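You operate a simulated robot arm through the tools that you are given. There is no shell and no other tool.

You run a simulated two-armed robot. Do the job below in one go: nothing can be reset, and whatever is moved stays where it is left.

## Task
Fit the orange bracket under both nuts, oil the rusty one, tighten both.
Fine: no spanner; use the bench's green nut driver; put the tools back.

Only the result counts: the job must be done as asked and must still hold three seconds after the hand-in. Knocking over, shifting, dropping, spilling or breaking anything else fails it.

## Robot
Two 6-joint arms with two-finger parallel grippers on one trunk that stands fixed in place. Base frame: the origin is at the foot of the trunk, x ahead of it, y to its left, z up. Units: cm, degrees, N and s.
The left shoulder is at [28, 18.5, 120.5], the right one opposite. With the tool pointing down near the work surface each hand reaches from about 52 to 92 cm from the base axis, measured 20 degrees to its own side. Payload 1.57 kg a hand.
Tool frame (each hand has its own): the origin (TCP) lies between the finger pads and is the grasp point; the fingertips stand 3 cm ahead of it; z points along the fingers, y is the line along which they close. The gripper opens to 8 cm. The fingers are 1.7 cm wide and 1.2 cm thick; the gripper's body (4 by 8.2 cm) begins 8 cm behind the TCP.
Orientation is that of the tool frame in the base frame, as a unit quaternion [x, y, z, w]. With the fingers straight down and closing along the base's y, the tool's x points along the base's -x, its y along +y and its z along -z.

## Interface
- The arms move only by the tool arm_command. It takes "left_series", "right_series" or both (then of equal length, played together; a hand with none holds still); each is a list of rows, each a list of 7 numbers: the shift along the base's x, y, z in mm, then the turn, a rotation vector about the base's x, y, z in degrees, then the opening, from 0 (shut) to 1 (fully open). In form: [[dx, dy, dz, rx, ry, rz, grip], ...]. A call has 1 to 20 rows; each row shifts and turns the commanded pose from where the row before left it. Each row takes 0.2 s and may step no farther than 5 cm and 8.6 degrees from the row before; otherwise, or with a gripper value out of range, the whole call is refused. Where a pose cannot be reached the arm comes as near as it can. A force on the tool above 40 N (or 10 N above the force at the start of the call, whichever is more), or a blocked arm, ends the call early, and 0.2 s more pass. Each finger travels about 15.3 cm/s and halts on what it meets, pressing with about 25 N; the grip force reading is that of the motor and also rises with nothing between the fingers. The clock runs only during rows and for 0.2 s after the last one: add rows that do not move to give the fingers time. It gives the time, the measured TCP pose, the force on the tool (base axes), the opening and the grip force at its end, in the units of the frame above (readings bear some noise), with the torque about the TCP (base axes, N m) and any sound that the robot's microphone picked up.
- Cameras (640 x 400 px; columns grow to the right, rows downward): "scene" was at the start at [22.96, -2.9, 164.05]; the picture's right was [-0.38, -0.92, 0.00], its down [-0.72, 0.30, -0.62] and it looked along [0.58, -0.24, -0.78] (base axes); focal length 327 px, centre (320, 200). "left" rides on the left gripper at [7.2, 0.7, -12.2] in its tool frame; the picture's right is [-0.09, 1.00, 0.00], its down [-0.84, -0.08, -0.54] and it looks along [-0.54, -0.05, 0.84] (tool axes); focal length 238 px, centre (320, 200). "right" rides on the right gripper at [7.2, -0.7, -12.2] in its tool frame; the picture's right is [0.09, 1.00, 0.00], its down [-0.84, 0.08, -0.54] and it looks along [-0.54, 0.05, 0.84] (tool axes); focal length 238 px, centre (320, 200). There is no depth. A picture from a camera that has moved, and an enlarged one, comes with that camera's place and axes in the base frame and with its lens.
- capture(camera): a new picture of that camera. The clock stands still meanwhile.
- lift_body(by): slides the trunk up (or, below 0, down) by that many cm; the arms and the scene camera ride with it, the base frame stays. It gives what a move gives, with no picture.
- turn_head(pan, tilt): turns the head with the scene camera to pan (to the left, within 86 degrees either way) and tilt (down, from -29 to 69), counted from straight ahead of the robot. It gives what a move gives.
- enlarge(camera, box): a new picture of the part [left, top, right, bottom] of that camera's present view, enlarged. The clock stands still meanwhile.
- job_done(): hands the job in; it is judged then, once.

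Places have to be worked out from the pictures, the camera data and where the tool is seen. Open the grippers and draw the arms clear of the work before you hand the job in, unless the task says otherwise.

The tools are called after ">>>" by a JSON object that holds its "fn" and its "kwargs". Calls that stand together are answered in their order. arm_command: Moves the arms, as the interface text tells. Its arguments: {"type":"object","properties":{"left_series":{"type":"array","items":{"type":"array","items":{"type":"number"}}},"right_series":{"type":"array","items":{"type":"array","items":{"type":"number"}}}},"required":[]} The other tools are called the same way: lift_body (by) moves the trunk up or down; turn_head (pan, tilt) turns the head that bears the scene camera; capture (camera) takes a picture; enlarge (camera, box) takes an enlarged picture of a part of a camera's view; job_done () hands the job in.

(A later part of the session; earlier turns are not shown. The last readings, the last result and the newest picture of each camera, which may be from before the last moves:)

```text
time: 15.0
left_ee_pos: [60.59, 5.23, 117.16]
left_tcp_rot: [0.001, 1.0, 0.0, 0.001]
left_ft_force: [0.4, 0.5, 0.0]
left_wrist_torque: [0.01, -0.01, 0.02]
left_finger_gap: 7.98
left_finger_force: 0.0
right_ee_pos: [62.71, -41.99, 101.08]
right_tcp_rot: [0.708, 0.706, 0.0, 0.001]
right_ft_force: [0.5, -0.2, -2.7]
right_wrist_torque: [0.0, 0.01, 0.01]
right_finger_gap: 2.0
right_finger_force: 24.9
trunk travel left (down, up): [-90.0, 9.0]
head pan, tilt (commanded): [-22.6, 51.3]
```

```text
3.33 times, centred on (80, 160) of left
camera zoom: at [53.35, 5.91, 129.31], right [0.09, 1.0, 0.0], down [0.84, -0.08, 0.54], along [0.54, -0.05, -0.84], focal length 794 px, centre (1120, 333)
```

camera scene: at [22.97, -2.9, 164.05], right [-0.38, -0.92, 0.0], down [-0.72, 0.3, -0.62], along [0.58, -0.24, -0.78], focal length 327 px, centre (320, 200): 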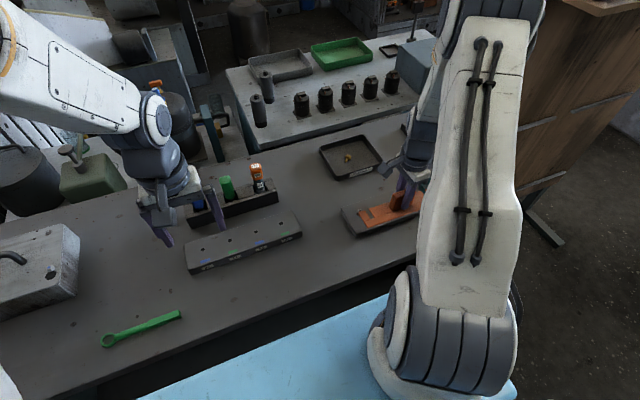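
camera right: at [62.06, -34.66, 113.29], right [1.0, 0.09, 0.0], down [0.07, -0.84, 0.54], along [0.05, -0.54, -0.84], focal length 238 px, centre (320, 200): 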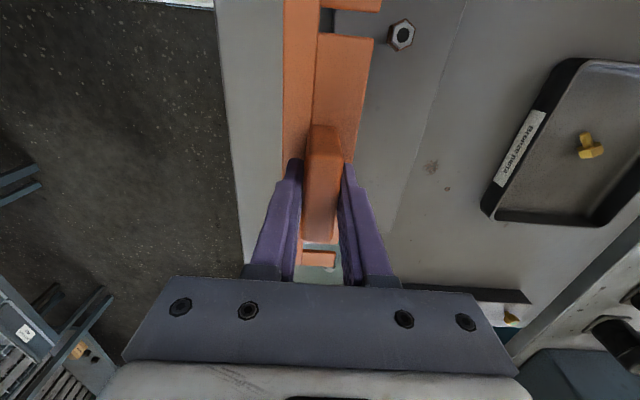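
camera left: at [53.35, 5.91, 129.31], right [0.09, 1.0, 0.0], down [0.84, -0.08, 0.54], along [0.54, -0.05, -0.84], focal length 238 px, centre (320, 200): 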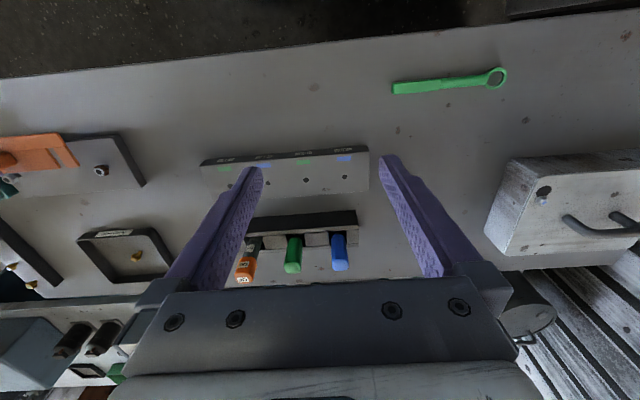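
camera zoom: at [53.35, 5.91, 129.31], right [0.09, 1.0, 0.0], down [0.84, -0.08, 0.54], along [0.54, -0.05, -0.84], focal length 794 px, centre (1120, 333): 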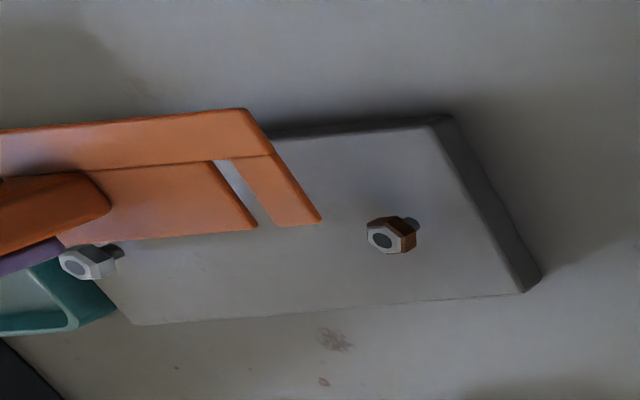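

Slot centre y≈-33.42 against nut y≈-33.43, so alignment is good. I descend in front of the nuts, stopping just above the plate.

>>> {"fn": "arm_command", "kwargs": {"right_series": [[0, 0, -15, 0, 0, 0, 0], [0, 0, -15, 0, 0, 0, 0], [0, 0, -15, 0, 0, 0, 0], [0, 0, -10, 0, 0, 0, 0], [0, 0, 0, 0, 0, 0, 0]]}}

>>> {"fn": "enlarge", "kwargs": {"camera": "scene", "box": [330, 170, 430, 250]}}

>>> {"fn": "enlarge", "kwargs": {"camera": "left", "box": [0, 110, 150, 220]}}

>>> {"fn": "enlarge", "kwargs": {"camera": "right", "box": [260, 0, 460, 120]}}

```text
time: 16.2
left_ee_pos: [60.56, 5.29, 117.1]
left_tcp_rot: [0.0, 1.0, 0.0, 0.0]
left_ft_force: [-0.3, 0.2, -0.1]
left_wrist_torque: [0.02, 0.0, -0.02]
left_finger_gap: 8.0
left_finger_force: 0.0
right_ee_pos: [62.83, -42.02, 95.56]
right_tcp_rot: [0.707, 0.707, 0.0, 0.001]
right_ft_force: [-0.2, 0.5, -2.3]
right_wrist_torque: [0.03, -0.02, 0.07]
right_finger_gap: 1.97
right_finger_force: 25.0
trunk travel left (down, up): [-90.0, 9.0]
head pan, tilt (commanded): [-22.6, 51.3]
```

```text
5.00 times, centred on (380, 210) of scene
camera zoom: at [22.98, -2.91, 164.05], right [-0.38, -0.92, 0.0], down [-0.72, 0.3, -0.62], along [0.58, -0.24, -0.78], focal length 1634 px, centre (20, 150)
```

zoom: 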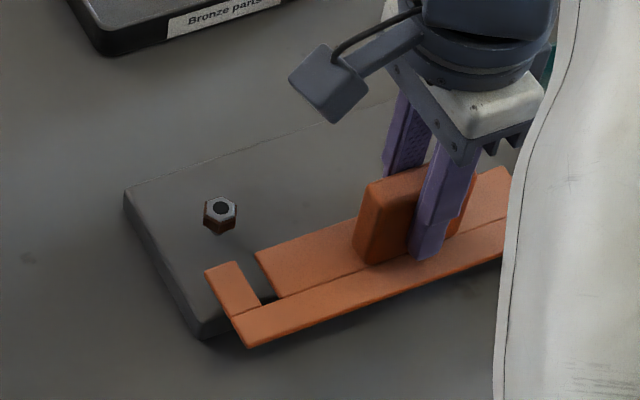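

```text
3.64 times, centred on (75, 165) of left
camera zoom: at [53.35, 5.91, 129.3], right [0.09, 1.0, 0.0], down [0.84, -0.08, 0.54], along [0.54, -0.05, -0.84], focal length 867 px, centre (1211, 327)
```

zoom: 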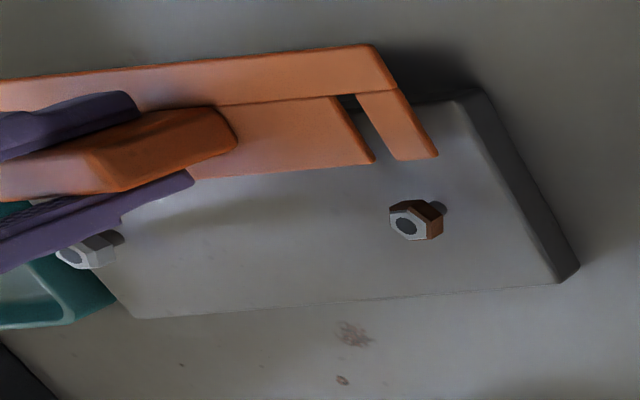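

```text
3.20 times, centred on (360, 60) of right
camera zoom: at [62.1, -34.76, 107.82], right [1.0, 0.09, 0.0], down [0.08, -0.84, 0.54], along [0.05, -0.54, -0.84], focal length 763 px, centre (192, 648)
```

zoom: 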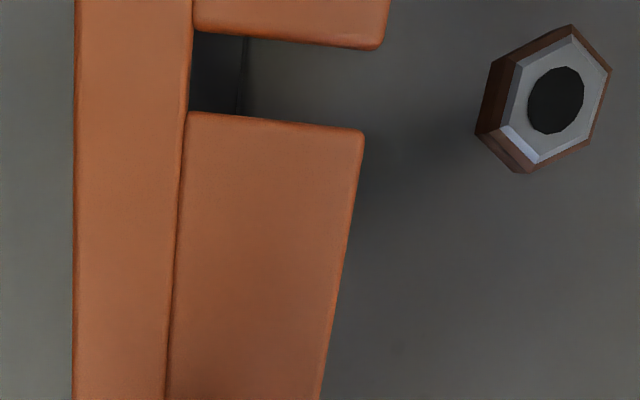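

Bracket bottom looks roughly 1 cm above the plate. I lower it in small steps to find plate contact.

>>> {"fn": "arm_command", "kwargs": {"right_series": [[0, 0, -2, 0, 0, 0, 0], [0, 0, -2, 0, 0, 0, 0], [0, 0, -2, 0, 0, 0, 0], [0, 0, 0, 0, 0, 0, 0]]}}

>>> {"fn": "arm_command", "kwargs": {"right_series": [[0, 0, -1.5, 0, 0, 0, 0], [0, 0, 0, 0, 0, 0, 0]]}}

>>> {"fn": "arm_command", "kwargs": {"right_series": [[0, 0, -1.5, 0, 0, 0, 0], [0, 0, 0, 0, 0, 0, 0]]}}

```text
time: 17.2
left_ee_pos: [60.57, 5.26, 117.07]
left_tcp_rot: [0.0, 1.0, 0.0, 0.0]
left_ft_force: [0.8, -0.5, -0.1]
left_wrist_torque: [0.03, 0.0, 0.01]
left_finger_gap: 7.97
left_finger_force: 0.1
right_ee_pos: [62.72, -42.02, 94.92]
right_tcp_rot: [0.707, 0.707, 0.001, 0.0]
right_ft_force: [-0.6, 0.2, -2.9]
right_wrist_torque: [0.01, 0.01, 0.02]
right_finger_gap: 1.98
right_finger_force: 24.7
trunk travel left (down, up): [-90.0, 9.0]
head pan, tilt (commanded): [-22.6, 51.3]
```

```text
time: 17.8
left_ee_pos: [60.59, 5.22, 117.06]
left_tcp_rot: [0.0, 1.0, 0.0, 0.0]
left_ft_force: [1.0, 0.5, -0.2]
left_wrist_torque: [-0.04, -0.02, -0.04]
left_finger_gap: 7.99
left_finger_force: 0.1
right_ee_pos: [62.85, -41.94, 94.77]
right_tcp_rot: [0.707, 0.707, 0.0, 0.001]
right_ft_force: [0.4, -0.9, -1.5]
right_wrist_torque: [-0.03, 0.01, -0.02]
right_finger_gap: 1.97
right_finger_force: 24.7
trunk travel left (down, up): [-90.0, 9.0]
head pan, tilt (commanded): [-22.6, 51.3]
```

```text
time: 18.4
left_ee_pos: [60.61, 5.27, 117.11]
left_tcp_rot: [0.0, 1.0, 0.0, 0.0]
left_ft_force: [-0.5, -0.4, 0.6]
left_wrist_torque: [0.02, 0.0, 0.0]
left_finger_gap: 7.98
left_finger_force: 0.1
right_ee_pos: [62.66, -42.09, 94.64]
right_tcp_rot: [0.707, 0.707, -0.001, 0.001]
right_ft_force: [0.2, -0.5, -2.4]
right_wrist_torque: [0.04, -0.01, -0.01]
right_finger_gap: 1.99
right_finger_force: 25.0
trunk travel left (down, up): [-90.0, 9.0]
head pan, tilt (commanded): [-22.6, 51.3]
```

No contact yet (force still just the bracket's weight). Continue lowering in 1 mm steps.

>>> {"fn": "arm_command", "kwargs": {"right_series": [[0, 0, -1, 0, 0, 0, 0], [0, 0, 0, 0, 0, 0, 0]]}}

>>> {"fn": "arm_command", "kwargs": {"right_series": [[0, 0, -1, 0, 0, 0, 0], [0, 0, 0, 0, 0, 0, 0]]}}

>>> {"fn": "arm_command", "kwargs": {"right_series": [[0, 0, -1, 0, 0, 0, 0], [0, 0, 0, 0, 0, 0, 0]]}}

>>> {"fn": "enlarge", "kwargs": {"camera": "scene", "box": [340, 180, 420, 240]}}

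>>> {"fn": "enlarge", "kwargs": {"camera": "left", "box": [50, 120, 150, 200]}}

```text
time: 19.0
left_ee_pos: [60.72, 5.34, 117.13]
left_tcp_rot: [0.0, 1.0, 0.0, 0.0]
left_ft_force: [-0.6, 0.1, -0.9]
left_wrist_torque: [0.02, -0.01, 0.02]
left_finger_gap: 7.98
left_finger_force: 0.0
right_ee_pos: [62.76, -42.07, 94.58]
right_tcp_rot: [0.708, 0.706, 0.0, 0.001]
right_ft_force: [-0.3, 0.0, -3.1]
right_wrist_torque: [0.03, 0.0, -0.01]
right_finger_gap: 1.96
right_finger_force: 24.5
trunk travel left (down, up): [-90.0, 9.0]
head pan, tilt (commanded): [-22.6, 51.3]
```

```text
time: 19.6
left_ee_pos: [60.61, 5.23, 117.09]
left_tcp_rot: [0.0, 1.0, 0.0, 0.001]
left_ft_force: [0.4, -0.3, -0.2]
left_wrist_torque: [-0.03, 0.01, -0.03]
left_finger_gap: 7.99
left_finger_force: 0.0
right_ee_pos: [62.71, -42.04, 94.47]
right_tcp_rot: [0.707, 0.707, 0.001, 0.002]
right_ft_force: [-2.0, -0.4, 6.1]
right_wrist_torque: [-0.05, 0.06, -0.07]
right_finger_gap: 1.99
right_finger_force: 25.3
trunk travel left (down, up): [-90.0, 9.0]
head pan, tilt (commanded): [-22.6, 51.3]
```

```text
time: 20.2
left_ee_pos: [60.4, 5.28, 117.07]
left_tcp_rot: [0.0, 1.0, 0.0, 0.0]
left_ft_force: [0.1, -0.1, 0.4]
left_wrist_torque: [0.02, -0.03, 0.0]
left_finger_gap: 8.0
left_finger_force: 0.1
right_ee_pos: [62.69, -41.96, 94.35]
right_tcp_rot: [0.707, 0.707, 0.001, 0.003]
right_ft_force: [-4.3, -1.3, 18.6]
right_wrist_torque: [-0.01, 0.1, 0.02]
right_finger_gap: 2.01
right_finger_force: 25.3
trunk travel left (down, up): [-90.0, 9.0]
head pan, tilt (commanded): [-22.6, 51.3]
```

```text
6.67 times, centred on (380, 210) of scene
camera zoom: at [22.86, -2.86, 164.09], right [-0.38, -0.92, 0.0], down [-0.72, 0.3, -0.63], along [0.58, -0.24, -0.78], focal length 2178 px, centre (-80, 133)
```

zoom: 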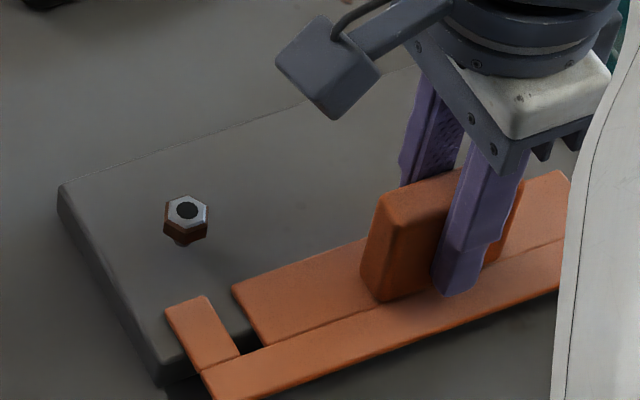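

```text
5.00 times, centred on (100, 160) of left
camera zoom: at [53.27, 5.94, 129.36], right [0.09, 1.0, 0.0], down [0.84, -0.08, 0.54], along [0.54, -0.05, -0.84], focal length 1192 px, centre (1420, 400)
```

zoom: 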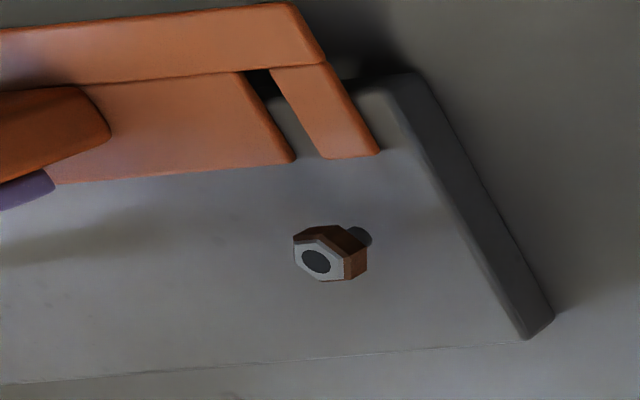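

Contact found at TCP z≈94.5 (plate top ≈ 90.0). I raise by 4 mm and slide the bracket +x under the nuts.

>>> {"fn": "arm_command", "kwargs": {"right_series": [[0, 0, 3.5, 0, 0, 0, 0], [0, 0, 0, 0, 0, 0, 0], [8, 0, 0, 0, 0, 0, 0], [8, 0, 0, 0, 0, 0, 0], [0, 0, 0, 0, 0, 0, 0]]}}

>>> {"fn": "enlarge", "kwargs": {"camera": "scene", "box": [340, 180, 420, 240]}}

>>> {"fn": "enlarge", "kwargs": {"camera": "left", "box": [50, 120, 150, 200]}}

>>> {"fn": "enlarge", "kwargs": {"camera": "right", "box": [260, 0, 460, 120]}}

```text
time: 21.4
left_ee_pos: [60.65, 5.16, 117.21]
left_tcp_rot: [0.0, 1.0, -0.001, 0.0]
left_ft_force: [-0.1, 0.4, -0.2]
left_wrist_torque: [0.01, 0.0, 0.02]
left_finger_gap: 8.03
left_finger_force: 0.0
right_ee_pos: [64.48, -42.03, 94.68]
right_tcp_rot: [0.707, 0.707, 0.001, 0.0]
right_ft_force: [0.5, 1.4, -3.0]
right_wrist_torque: [-0.02, 0.01, -0.01]
right_finger_gap: 2.0
right_finger_force: 24.7
trunk travel left (down, up): [-90.0, 9.0]
head pan, tilt (commanded): [-22.6, 51.3]
```

```text
6.67 times, centred on (380, 210) of scene
camera zoom: at [22.98, -2.91, 164.05], right [-0.38, -0.92, 0.0], down [-0.72, 0.3, -0.62], along [0.58, -0.24, -0.78], focal length 2178 px, centre (-80, 133)
```

zoom: 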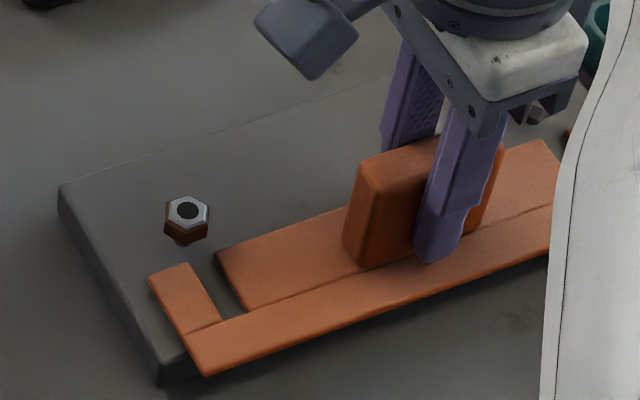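

```text
5.00 times, centred on (100, 160) of left
camera zoom: at [53.35, 5.91, 129.3], right [0.09, 1.0, 0.0], down [0.84, -0.08, 0.54], along [0.54, -0.05, -0.84], focal length 1192 px, centre (1420, 400)
```

zoom: 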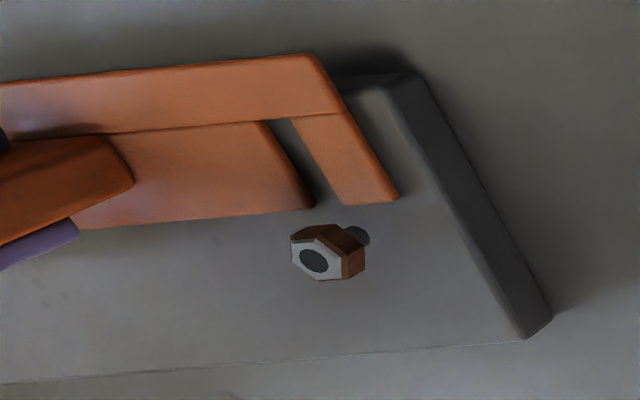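

```text
3.20 times, centred on (360, 60) of right
camera zoom: at [63.69, -34.83, 106.95], right [1.0, 0.09, 0.0], down [0.08, -0.84, 0.54], along [0.05, -0.54, -0.84], focal length 763 px, centre (192, 648)
```

zoom: 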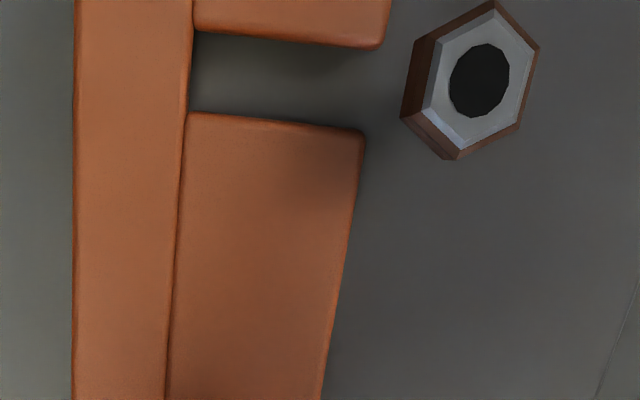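

Stud and slot centre agree within about 1 mm; I nudge +0.5 mm in y and continue sliding in, watching forces.

>>> {"fn": "arm_command", "kwargs": {"right_series": [[5, 0.5, 0, 0, 0, 0, 0], [6, 0, 0, 0, 0, 0, 0], [6, 0, 0, 0, 0, 0, 0], [0, 0, 0, 0, 0, 0, 0]]}}

>>> {"fn": "enlarge", "kwargs": {"camera": "scene", "box": [340, 180, 420, 240]}}

>>> {"fn": "enlarge", "kwargs": {"camera": "left", "box": [50, 120, 150, 200]}}

>>> {"fn": "enlarge", "kwargs": {"camera": "right", "box": [260, 0, 460, 120]}}

```text
time: 22.4
left_ee_pos: [60.57, 5.33, 117.15]
left_tcp_rot: [0.0, 1.0, 0.0, 0.0]
left_ft_force: [0.4, 0.5, -0.3]
left_wrist_torque: [-0.01, 0.0, -0.01]
left_finger_gap: 7.98
left_finger_force: 0.1
right_ee_pos: [66.11, -41.99, 94.56]
right_tcp_rot: [0.707, 0.707, 0.0, 0.002]
right_ft_force: [-0.4, 0.5, -1.3]
right_wrist_torque: [-0.01, -0.01, 0.0]
right_finger_gap: 1.99
right_finger_force: 25.1
trunk travel left (down, up): [-90.0, 9.0]
head pan, tilt (commanded): [-22.6, 51.3]
```

```text
6.67 times, centred on (380, 210) of scene
camera zoom: at [22.97, -2.91, 164.05], right [-0.38, -0.92, 0.0], down [-0.72, 0.3, -0.62], along [0.58, -0.24, -0.78], focal length 2178 px, centre (-80, 133)
```

zoom: 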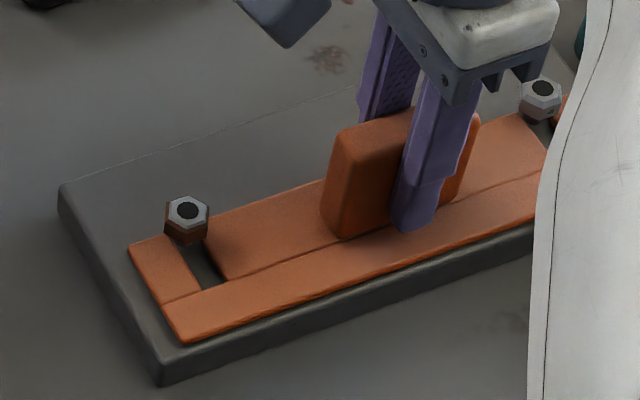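

```text
5.00 times, centred on (100, 160) of left
camera zoom: at [53.35, 5.91, 129.31], right [0.09, 1.0, 0.0], down [0.84, -0.08, 0.54], along [0.54, -0.05, -0.84], focal length 1192 px, centre (1420, 400)
```

zoom: 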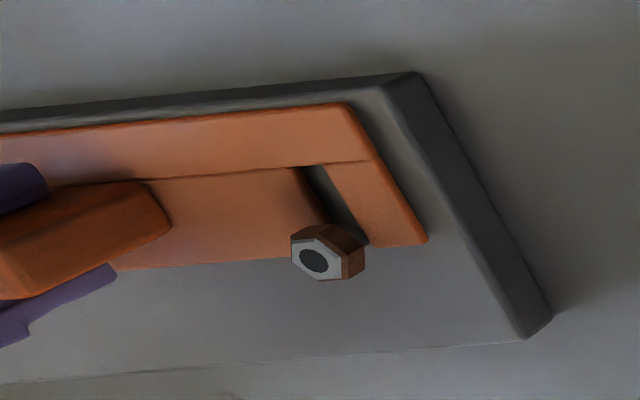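

```text
3.20 times, centred on (360, 60) of right
camera zoom: at [65.37, -34.73, 106.91], right [1.0, 0.09, 0.0], down [0.08, -0.84, 0.54], along [0.05, -0.54, -0.84], focal length 763 px, centre (192, 648)
```

zoom: 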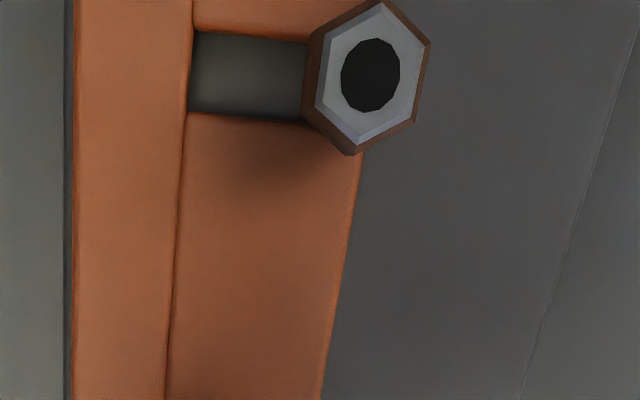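

Both nuts are now over the slot mouths with no contact forces. Push in the remaining ≈18 mm.

>>> {"fn": "arm_command", "kwargs": {"right_series": [[6, 0, 0, 0, 0, 0, 0], [6, 0, 0, 0, 0, 0, 0], [5, 0, 0, 0, 0, 0, 0], [0, 0, 0, 0, 0, 0, 0]]}}

>>> {"fn": "enlarge", "kwargs": {"camera": "scene", "box": [340, 170, 440, 240]}}

>>> {"fn": "enlarge", "kwargs": {"camera": "left", "box": [0, 120, 150, 220]}}

>>> {"fn": "enlarge", "kwargs": {"camera": "right", "box": [260, 0, 460, 120]}}

```text
time: 23.4
left_ee_pos: [60.68, 5.33, 117.0]
left_tcp_rot: [0.0, 1.0, 0.0, 0.0]
left_ft_force: [0.2, -0.2, 0.2]
left_wrist_torque: [-0.02, 0.02, -0.01]
left_finger_gap: 8.0
left_finger_force: 0.1
right_ee_pos: [68.01, -41.96, 94.61]
right_tcp_rot: [0.707, 0.707, 0.001, 0.004]
right_ft_force: [11.5, -0.5, -6.9]
right_wrist_torque: [-0.37, 0.55, 0.0]
right_finger_gap: 1.96
right_finger_force: 25.0
trunk travel left (down, up): [-90.0, 9.0]
head pan, tilt (commanded): [-22.6, 51.3]
```

```text
5.71 times, centred on (390, 205) of scene
camera zoom: at [23.08, -2.92, 164.03], right [-0.38, -0.92, 0.0], down [-0.72, 0.3, -0.62], along [0.58, -0.24, -0.78], focal length 1867 px, centre (-80, 171)
```

zoom: 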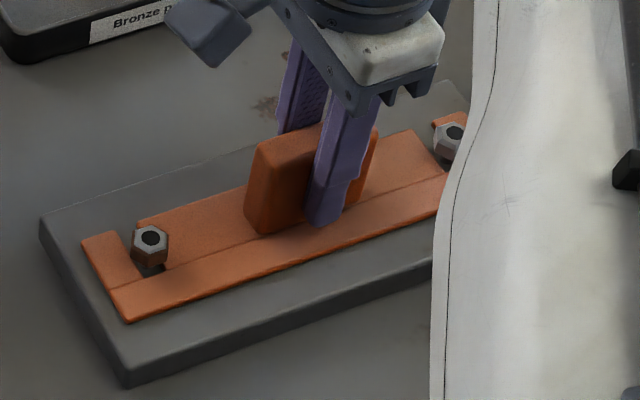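

```text
4.00 times, centred on (75, 170) of left
camera zoom: at [53.43, 5.92, 129.26], right [0.09, 1.0, 0.0], down [0.84, -0.08, 0.54], along [0.54, -0.05, -0.84], focal length 953 px, centre (1300, 320)
```

zoom: 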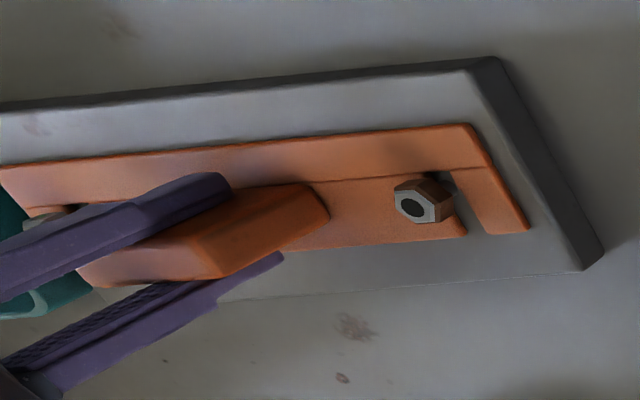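

```text
3.20 times, centred on (360, 60) of right
camera zoom: at [67.25, -34.72, 106.87], right [1.0, 0.09, 0.01], down [0.07, -0.84, 0.55], along [0.05, -0.54, -0.84], focal length 763 px, centre (192, 648)
```

zoom: 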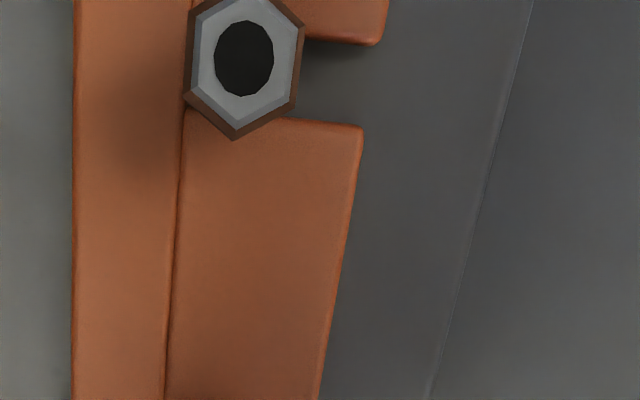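

I see a lateral force of 11.5 N and a small torque. I'll hold still a moment and re-read before releasing.

>>> {"fn": "arm_command", "kwargs": {"right_series": [[0, 0, 0, 0, 0, 0, 0], [0, 0, 0, 0, 0, 0, 0]]}}

>>> {"fn": "enlarge", "kwargs": {"camera": "scene", "box": [345, 180, 395, 230]}}

```text
time: 24.0
left_ee_pos: [60.59, 5.15, 117.1]
left_tcp_rot: [0.001, 1.0, 0.0, 0.0]
left_ft_force: [0.7, 0.1, 0.6]
left_wrist_torque: [0.04, -0.01, 0.0]
left_finger_gap: 8.0
left_finger_force: 0.0
right_ee_pos: [67.63, -41.91, 94.58]
right_tcp_rot: [0.707, 0.707, 0.0, -0.001]
right_ft_force: [0.0, -0.1, -1.6]
right_wrist_torque: [0.03, 0.03, 0.0]
right_finger_gap: 1.97
right_finger_force: 25.4
trunk travel left (down, up): [-90.0, 9.0]
head pan, tilt (commanded): [-22.6, 51.3]
```

```text
8.00 times, centred on (370, 205) of scene
camera zoom: at [22.99, -2.94, 164.06], right [-0.38, -0.92, 0.0], down [-0.72, 0.3, -0.62], along [0.58, -0.24, -0.78], focal length 2614 px, centre (-80, 160)
```

zoom: 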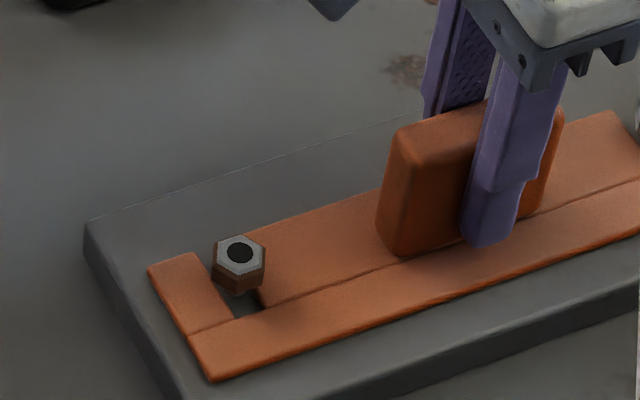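

The transient cleared (forces now ≈0, TCP x≈67.65). The stud still has ≈0.7 cm to the slot end, so I move 3 mm further, then lower the bracket onto the plate.

>>> {"fn": "arm_command", "kwargs": {"right_series": [[2, 0, 0, 0, 0, 0, 0], [2, 0, 0, 0, 0, 0, 0], [0, 0, 0, 0, 0, 0, 0], [0, 0, 0, 0, 0, 0, 0]]}}

>>> {"fn": "enlarge", "kwargs": {"camera": "right", "box": [260, 0, 460, 120]}}

```text
time: 25.0
left_ee_pos: [60.72, 5.38, 117.03]
left_tcp_rot: [0.001, 1.0, 0.001, 0.0]
left_ft_force: [-0.1, 0.8, 0.2]
left_wrist_torque: [-0.03, 0.01, 0.03]
left_finger_gap: 8.01
left_finger_force: 0.1
right_ee_pos: [68.2, -41.9, 94.64]
right_tcp_rot: [0.707, 0.707, -0.001, 0.001]
right_ft_force: [0.3, -0.8, -2.8]
right_wrist_torque: [-0.01, -0.01, 0.02]
right_finger_gap: 1.98
right_finger_force: 24.8
trunk travel left (down, up): [-90.0, 9.0]
head pan, tilt (commanded): [-22.6, 51.3]
```

```text
3.20 times, centred on (360, 60) of right
camera zoom: at [67.45, -34.73, 106.91], right [1.0, 0.09, 0.0], down [0.08, -0.84, 0.54], along [0.05, -0.54, -0.84], focal length 763 px, centre (192, 648)
```

zoom: 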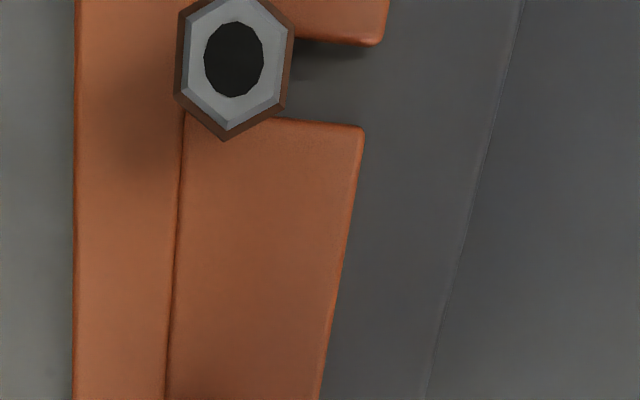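

Stud is now ≈0.65 cm from the slot end, i.e. essentially on the bracket centreline. Lower onto the plate gently and release.

>>> {"fn": "arm_command", "kwargs": {"right_series": [[0, 0, -1, 0, 0, 0, 0], [0, 0, -0.5, 0, 0, 0, 0], [0, 0, 0, 0, 0, 0, 0]]}}

```text
time: 25.8
left_ee_pos: [60.64, 5.2, 117.06]
left_tcp_rot: [0.0, 1.0, 0.0, 0.001]
left_ft_force: [0.2, 0.0, -0.3]
left_wrist_torque: [0.02, 0.02, -0.01]
left_finger_gap: 8.02
left_finger_force: 0.1
right_ee_pos: [68.15, -41.92, 94.56]
right_tcp_rot: [0.707, 0.707, 0.0, 0.002]
right_ft_force: [-2.5, 0.0, 9.0]
right_wrist_torque: [0.69, 0.34, 0.04]
right_finger_gap: 1.98
right_finger_force: 24.7
trunk travel left (down, up): [-90.0, 9.0]
head pan, tilt (commanded): [-22.6, 51.3]
```

Contact with the plate at 9 N. Open the fingers and rise.

>>> {"fn": "arm_command", "kwargs": {"right_series": [[0, 0, 0.5, 0, 0, 0, 0.3], [0, 0, 0, 0, 0, 0, 0.45], [0, 0, 0, 0, 0, 0, 0.45], [0, 0, 15, 0, 0, 0, 0.45], [0, 0, 20, 0, 0, 0, 0.45], [0, 0, 20, 0, 0, 0, 0.45], [0, 0, 20, 0, 0, 0, 0.45], [0, 0, 0, 0, 0, 0, 0.45]]}}

>>> {"fn": "capture", "kwargs": {"camera": "right"}}

>>> {"fn": "enlarge", "kwargs": {"camera": "scene", "box": [340, 160, 460, 240]}}

>>> {"fn": "enlarge", "kwargs": {"camera": "left", "box": [0, 120, 150, 220]}}

```text
time: 27.6
left_ee_pos: [60.68, 5.37, 117.05]
left_tcp_rot: [0.0, 1.0, 0.0, -0.001]
left_ft_force: [-0.2, 0.5, -0.1]
left_wrist_torque: [0.0, 0.0, 0.01]
left_finger_gap: 7.98
left_finger_force: 0.2
right_ee_pos: [68.29, -41.77, 102.15]
right_tcp_rot: [0.707, 0.707, 0.001, 0.001]
right_ft_force: [0.7, 0.1, 0.0]
right_wrist_torque: [0.0, -0.02, 0.01]
right_finger_gap: 3.6
right_finger_force: 0.1
trunk travel left (down, up): [-90.0, 9.0]
head pan, tilt (commanded): [-22.6, 51.3]
```

```text
taken
camera right: at [67.57, -34.61, 114.36], right [1.0, 0.09, 0.0], down [0.08, -0.84, 0.54], along [0.05, -0.54, -0.84], focal length 238 px, centre (320, 200)
```

right: 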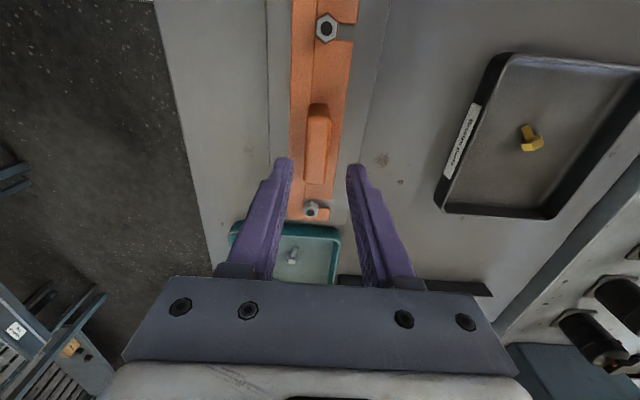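

```text
5.00 times, centred on (400, 200) of scene
camera zoom: at [22.95, -2.9, 164.06], right [-0.38, -0.92, 0.0], down [-0.72, 0.3, -0.62], along [0.58, -0.24, -0.78], focal length 1634 px, centre (-80, 200)
```

zoom: 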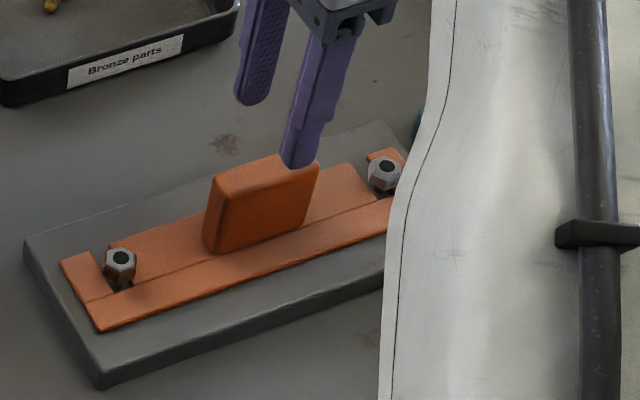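

```text
4.00 times, centred on (75, 170) of left
camera zoom: at [53.33, 5.92, 129.31], right [0.09, 1.0, 0.0], down [0.84, -0.08, 0.54], along [0.54, -0.05, -0.84], focal length 953 px, centre (1300, 320)
```

zoom: 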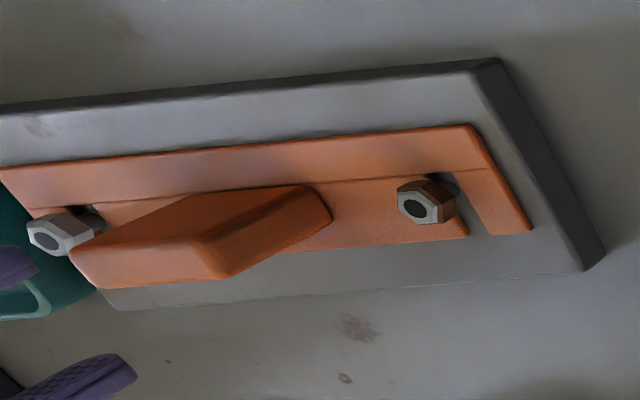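

The bracket is seated under both nuts and stays put. Now for the oil: I raise the right hand, rotate it back, and travel above the oil can at ≈(86.1, -10.5), while shifting the left arm out to y≈27 to keep clear.

>>> {"fn": "arm_command", "kwargs": {"right_series": [[0, 0, 20, 0, 0, 0, 0.6], [0, 20, 20, 0, 0, 8.2, 0.6], [16, 28, 15, 0, 0, 8.2, 0.6], [16, 28, 10, 0, 0, 8.2, 0.6], [16, 28, 10, 0, 0, 8.2, 0.6], [16, 28, 10, 0, 0, 8.2, 0.6], [16, 28, 10, 0, 0, 8.2, 0.6], [16, 28, 5, 0, 0, 8.2, 0.6], [16, 28, 0, 0, 0, 8.2, 0.6], [16, 28, 0, 0, 0, 8.2, 0.6], [16, 20, 0, 0, 0, 8.2, 0.6], [16, 20, 0, 0, 0, 8.0, 0.6], [0, 0, 0, 0, 0, 0, 0.6]], "left_series": [[0, 18, 0, 0, 0, 0, 1], [0, 18, 0, 0, 0, 0, 1], [0, 18, 0, 0, 0, 0, 1], [0, 18, 0, 0, 0, 0, 1], [0, 18, 0, 0, 0, 0, 1], [0, 18, 0, 0, 0, 0, 1], [0, 18, 0, 0, 0, 0, 1], [0, 18, 0, 0, 0, 0, 1], [0, 18, 0, 0, 0, 0, 1], [0, 18, 0, 0, 0, 0, 1], [0, 18, 0, 0, 0, 0, 1], [0, 18, 0, 0, 0, 0, 1], [0, 0, 0, 0, 0, 0, 1]]}}

>>> {"fn": "capture", "kwargs": {"camera": "right"}}

>>> {"fn": "capture", "kwargs": {"camera": "left"}}

>>> {"fn": "capture", "kwargs": {"camera": "scene"}}

```text
time: 30.4
left_ee_pos: [60.88, 26.87, 117.18]
left_tcp_rot: [0.0, 1.0, 0.0, 0.0]
left_ft_force: [0.5, 0.2, -1.0]
left_wrist_torque: [0.01, -0.02, -0.04]
left_finger_gap: 7.99
left_finger_force: 0.0
right_ee_pos: [84.22, -13.47, 111.95]
right_tcp_rot: [-0.001, 1.0, 0.002, 0.0]
right_ft_force: [0.0, -0.7, -0.5]
right_wrist_torque: [-0.01, -0.03, 0.0]
right_finger_gap: 4.8
right_finger_force: 0.0
trunk travel left (down, up): [-90.0, 9.0]
head pan, tilt (commanded): [-22.6, 51.3]
```

```text
taken
camera right: at [77.03, -14.17, 124.26], right [-0.09, 1.0, 0.0], down [0.84, 0.08, 0.54], along [0.54, 0.05, -0.84], focal length 238 px, centre (320, 200)
```

right: 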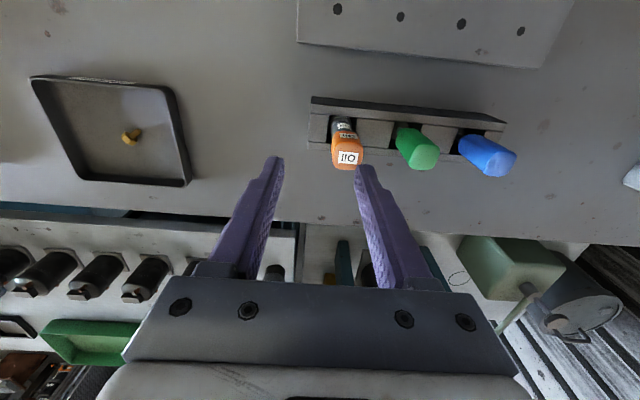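

```text
taken
camera left: at [53.59, 27.58, 129.36], right [0.09, 1.0, 0.0], down [0.84, -0.08, 0.54], along [0.54, -0.05, -0.84], focal length 238 px, centre (320, 200)
```

left: 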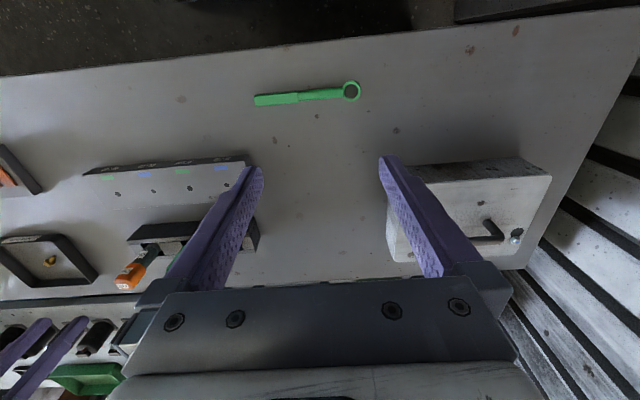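

```text
taken
camera scene: at [22.98, -2.87, 164.05], right [-0.38, -0.92, 0.0], down [-0.72, 0.3, -0.62], along [0.58, -0.24, -0.78], focal length 327 px, centre (320, 200)
```

scene: 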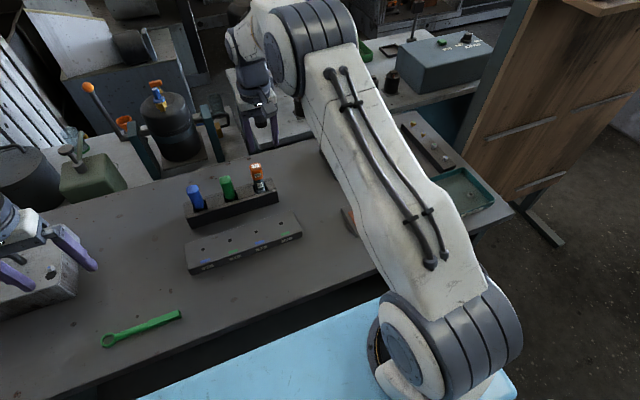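

The hand reached (84.2, -13.5, 112) without trouble. Zooming in on the rack for precise positions.

>>> {"fn": "enlarge", "kwargs": {"camera": "right", "box": [290, 80, 530, 190]}}

>>> {"fn": "enlarge", "kwargs": {"camera": "scene", "box": [170, 145, 290, 235]}}

>>> {"fn": "enlarge", "kwargs": {"camera": "left", "box": [90, 210, 210, 300]}}

```text
2.67 times, centred on (410, 135) of right
camera zoom: at [77.03, -14.17, 124.26], right [-0.09, 1.0, 0.0], down [0.84, 0.08, 0.54], along [0.54, 0.05, -0.84], focal length 636 px, centre (80, 373)
```

zoom: 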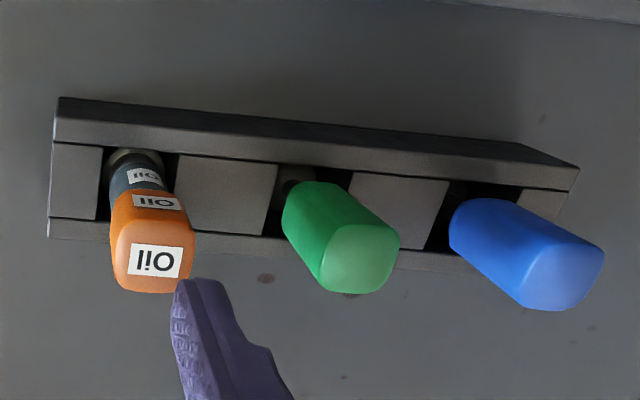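

```text
4.44 times, centred on (230, 190) of scene
camera zoom: at [22.98, -2.87, 164.05], right [-0.38, -0.92, 0.0], down [-0.72, 0.3, -0.62], along [0.58, -0.24, -0.78], focal length 1452 px, centre (720, 244)
```

zoom: 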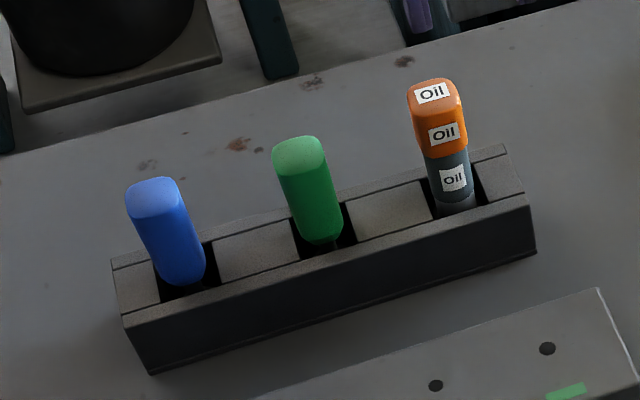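

```text
4.44 times, centred on (150, 255) of left
camera zoom: at [53.59, 27.58, 129.36], right [0.09, 1.0, 0.0], down [0.84, -0.08, 0.54], along [0.54, -0.05, -0.84], focal length 1059 px, centre (1076, -44)
```

zoom: 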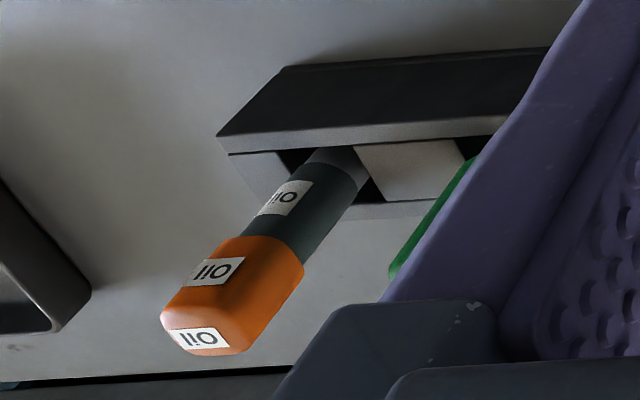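

Oil can top is at (86.1, -10.6, 102.1), about 3 cm wide; green driver top at (85.8, -2.1, 100.7). I align over the oil can and descend partway.

>>> {"fn": "arm_command", "kwargs": {"right_series": [[10, 15, 0, 0, 0, 0, 0.6], [9, 14, -10, 0, 0, 0, 0.6], [0, 0, -15, 0, 0, 0, 0.6], [0, 0, -15, 0, 0, 0, 0.6], [0, 0, 0, 0, 0, 0, 0.6]]}}

>>> {"fn": "capture", "kwargs": {"camera": "right"}}

>>> {"fn": "enlarge", "kwargs": {"camera": "scene", "box": [170, 115, 310, 225]}}

>>> {"fn": "enlarge", "kwargs": {"camera": "left", "box": [60, 200, 200, 320]}}

```text
time: 31.6
left_ee_pos: [60.86, 26.91, 117.15]
left_tcp_rot: [0.0, 1.0, 0.0, 0.0]
left_ft_force: [-0.6, 0.0, -0.6]
left_wrist_torque: [-0.01, 0.01, -0.01]
left_finger_gap: 7.99
left_finger_force: 0.2
right_ee_pos: [85.93, -10.67, 108.03]
right_tcp_rot: [0.0, 1.0, 0.001, 0.001]
right_ft_force: [0.3, -0.2, 0.5]
right_wrist_torque: [-0.02, 0.0, 0.0]
right_finger_gap: 4.79
right_finger_force: 0.1
trunk travel left (down, up): [-90.0, 9.0]
head pan, tilt (commanded): [-22.6, 51.3]
```

```text
taken
camera right: at [78.78, -11.31, 120.26], right [-0.09, 1.0, 0.0], down [0.84, 0.08, 0.54], along [0.54, 0.05, -0.84], focal length 238 px, centre (320, 200)
```

right: 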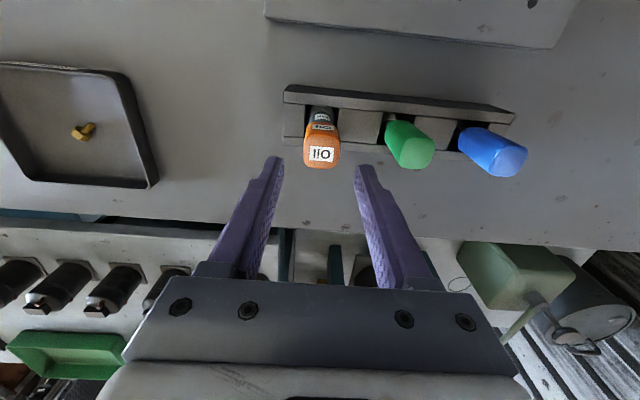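

```text
3.64 times, centred on (240, 170) of scene
camera zoom: at [22.97, -2.89, 164.05], right [-0.38, -0.92, 0.0], down [-0.72, 0.3, -0.62], along [0.58, -0.24, -0.78], focal length 1188 px, centre (611, 309)
```

zoom: 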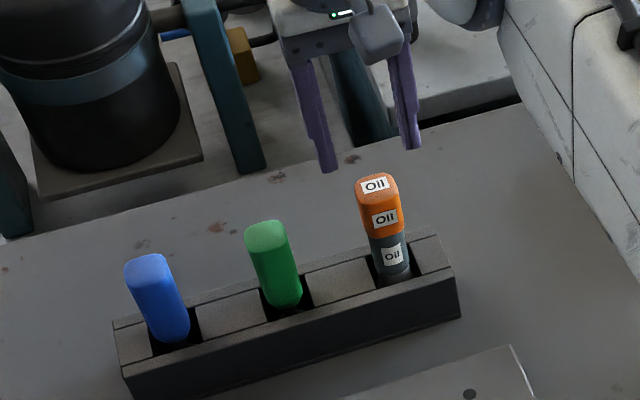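

```text
3.33 times, centred on (130, 260) of left
camera zoom: at [53.58, 27.54, 129.37], right [0.09, 1.0, 0.0], down [0.84, -0.08, 0.54], along [0.54, -0.05, -0.84], focal length 794 px, centre (953, 0)
```

zoom: 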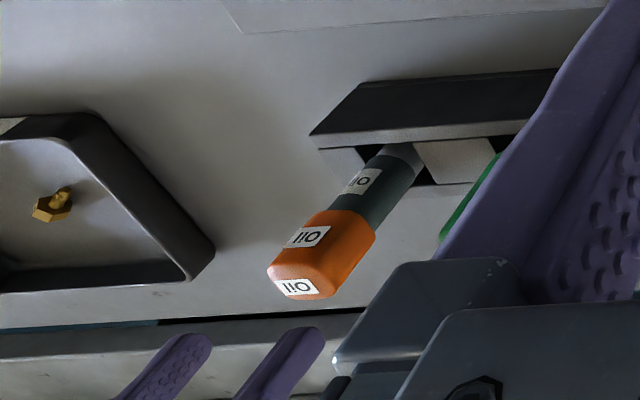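

Oil can is centred between the fingers. Descend around the orange part to TCP z≈99.4.

>>> {"fn": "arm_command", "kwargs": {"right_series": [[1, 1, -16, 0, 0, 0, 0.6], [0, 0, -16, 0, 0, 0, 0.6], [0, 0, -16, 0, 0, 0, 0.6], [0, 0, -14, 0, 0, 0, 0.6], [0, 0, -12, 0, 0, 0, 0.6], [0, 0, -12, 0, 0, 0, 0.6], [0, 0, 0, 0, 0, 0, 0.6]]}}

>>> {"fn": "capture", "kwargs": {"camera": "right"}}

>>> {"fn": "enlarge", "kwargs": {"camera": "scene", "box": [190, 115, 330, 225]}}

```text
time: 33.2
left_ee_pos: [60.87, 26.88, 117.15]
left_tcp_rot: [0.001, 1.0, 0.0, 0.0]
left_ft_force: [1.0, -0.5, 0.1]
left_wrist_torque: [-0.03, -0.02, -0.05]
left_finger_gap: 7.98
left_finger_force: 0.0
right_ee_pos: [86.07, -10.54, 99.31]
right_tcp_rot: [0.0, 1.0, 0.001, 0.001]
right_ft_force: [0.3, -1.0, -1.0]
right_wrist_torque: [-0.02, -0.03, 0.0]
right_finger_gap: 4.78
right_finger_force: 0.2
trunk travel left (down, up): [-90.0, 9.0]
head pan, tilt (commanded): [-22.6, 51.3]
```

```text
taken
camera right: at [78.92, -11.33, 111.62], right [-0.09, 1.0, 0.0], down [0.84, 0.08, 0.54], along [0.54, 0.05, -0.84], focal length 238 px, centre (320, 200)
```

right: 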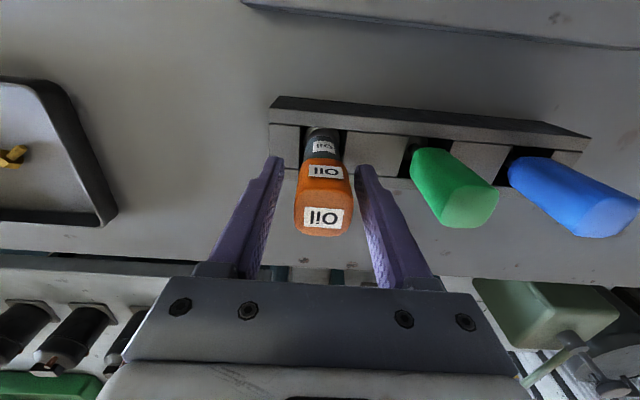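

```text
3.64 times, centred on (260, 170) of scene
camera zoom: at [22.97, -2.89, 164.05], right [-0.38, -0.92, 0.0], down [-0.72, 0.3, -0.62], along [0.58, -0.24, -0.78], focal length 1188 px, centre (538, 309)
```

zoom: 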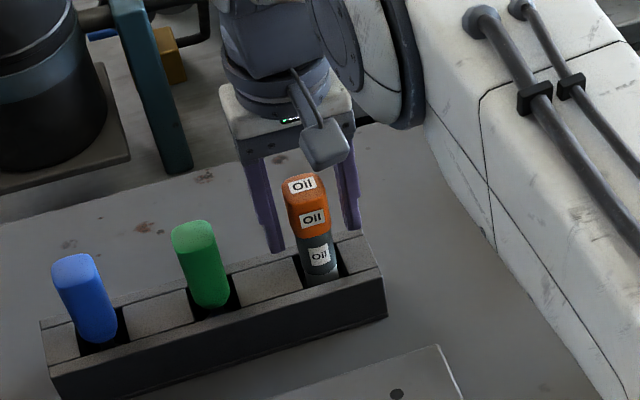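

Fingers straddle the orange section. Close on it.

>>> {"fn": "arm_command", "kwargs": {"right_series": [[0, 0, 0, 0, 0, 0, 0.4], [0, 0, 0, 0, 0, 0, 0.3], [0, 0, 0, 0, 0, 0, 0.3]]}}

>>> {"fn": "capture", "kwargs": {"camera": "right"}}

```text
time: 34.0
left_ee_pos: [60.9, 26.86, 117.14]
left_tcp_rot: [0.001, 1.0, 0.0, 0.0]
left_ft_force: [0.3, 0.5, -0.2]
left_wrist_torque: [0.0, -0.03, -0.02]
left_finger_gap: 8.0
left_finger_force: 0.0
right_ee_pos: [86.07, -10.68, 99.4]
right_tcp_rot: [0.0, 1.0, 0.001, -0.001]
right_ft_force: [0.3, -0.8, -0.2]
right_wrist_torque: [0.0, 0.0, 0.02]
right_finger_gap: 2.97
right_finger_force: 25.3
trunk travel left (down, up): [-90.0, 9.0]
head pan, tilt (commanded): [-22.6, 51.3]
```

```text
taken
camera right: at [78.92, -11.33, 111.63], right [-0.09, 1.0, 0.0], down [0.84, 0.08, 0.54], along [0.54, 0.05, -0.84], focal length 238 px, centre (320, 200)
```

right: 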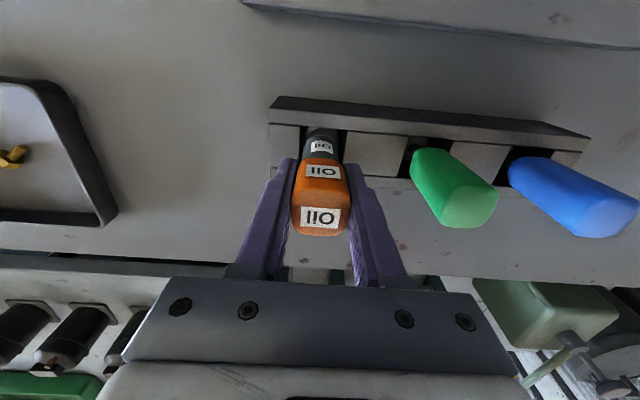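

Gripped at 2.97 cm. Lift straight up out of the slot.

>>> {"fn": "arm_command", "kwargs": {"right_series": [[0, 0, 8, 0, 0, 0, 0.25], [0, 0, 12, 0, 0, 0, 0.25], [0, 0, 15, 0, 0, 0, 0.25], [0, 0, 20, 0, 0, 0, 0.25], [0, 0, 20, 0, 0, 0, 0.25], [0, 0, 20, 0, 0, 0, 0.25], [0, 0, 0, 0, 0, 0, 0.25]]}}

>>> {"fn": "capture", "kwargs": {"camera": "right"}}

>>> {"fn": "enlarge", "kwargs": {"camera": "scene", "box": [190, 95, 350, 225]}}

>>> {"fn": "enlarge", "kwargs": {"camera": "left", "box": [60, 200, 220, 340]}}

```text
time: 35.6
left_ee_pos: [60.84, 26.83, 117.19]
left_tcp_rot: [0.0, 1.0, 0.0, 0.001]
left_ft_force: [0.0, 0.3, -0.8]
left_wrist_torque: [0.02, -0.03, -0.01]
left_finger_gap: 8.01
left_finger_force: 0.1
right_ee_pos: [86.05, -10.56, 108.95]
right_tcp_rot: [0.0, 1.0, 0.001, 0.001]
right_ft_force: [0.5, -0.2, -0.7]
right_wrist_torque: [0.01, 0.04, 0.01]
right_finger_gap: 2.94
right_finger_force: 24.6
trunk travel left (down, up): [-90.0, 9.0]
head pan, tilt (commanded): [-22.6, 51.3]
```

```text
taken
camera right: at [78.91, -11.28, 121.3], right [-0.09, 1.0, 0.0], down [0.84, 0.08, 0.54], along [0.54, 0.05, -0.84], focal length 238 px, centre (320, 200)
```

right: 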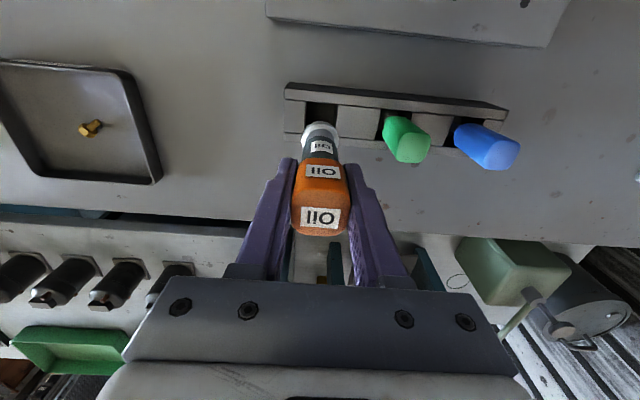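

```text
3.08 times, centred on (270, 160) of scene
camera zoom: at [22.96, -2.89, 164.05], right [-0.38, -0.92, 0.0], down [-0.72, 0.3, -0.62], along [0.58, -0.24, -0.78], focal length 1005 px, centre (474, 323)
```

zoom: 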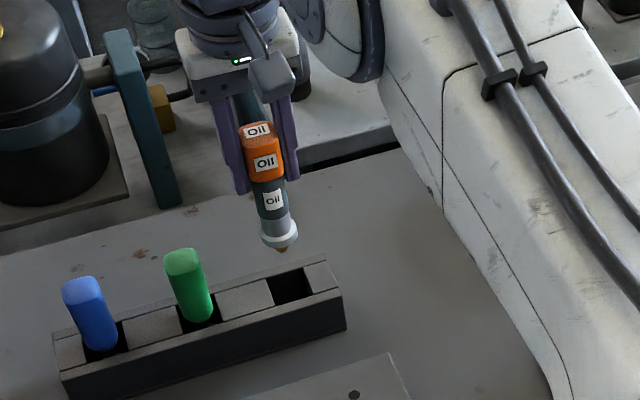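

```text
2.86 times, centred on (140, 270) of left
camera zoom: at [53.57, 27.54, 129.37], right [0.09, 1.0, 0.0], down [0.84, -0.08, 0.54], along [0.54, -0.05, -0.84], focal length 681 px, centre (834, 0)
```

zoom: 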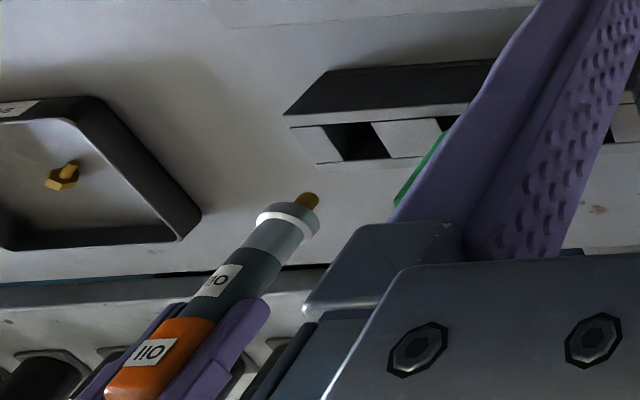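

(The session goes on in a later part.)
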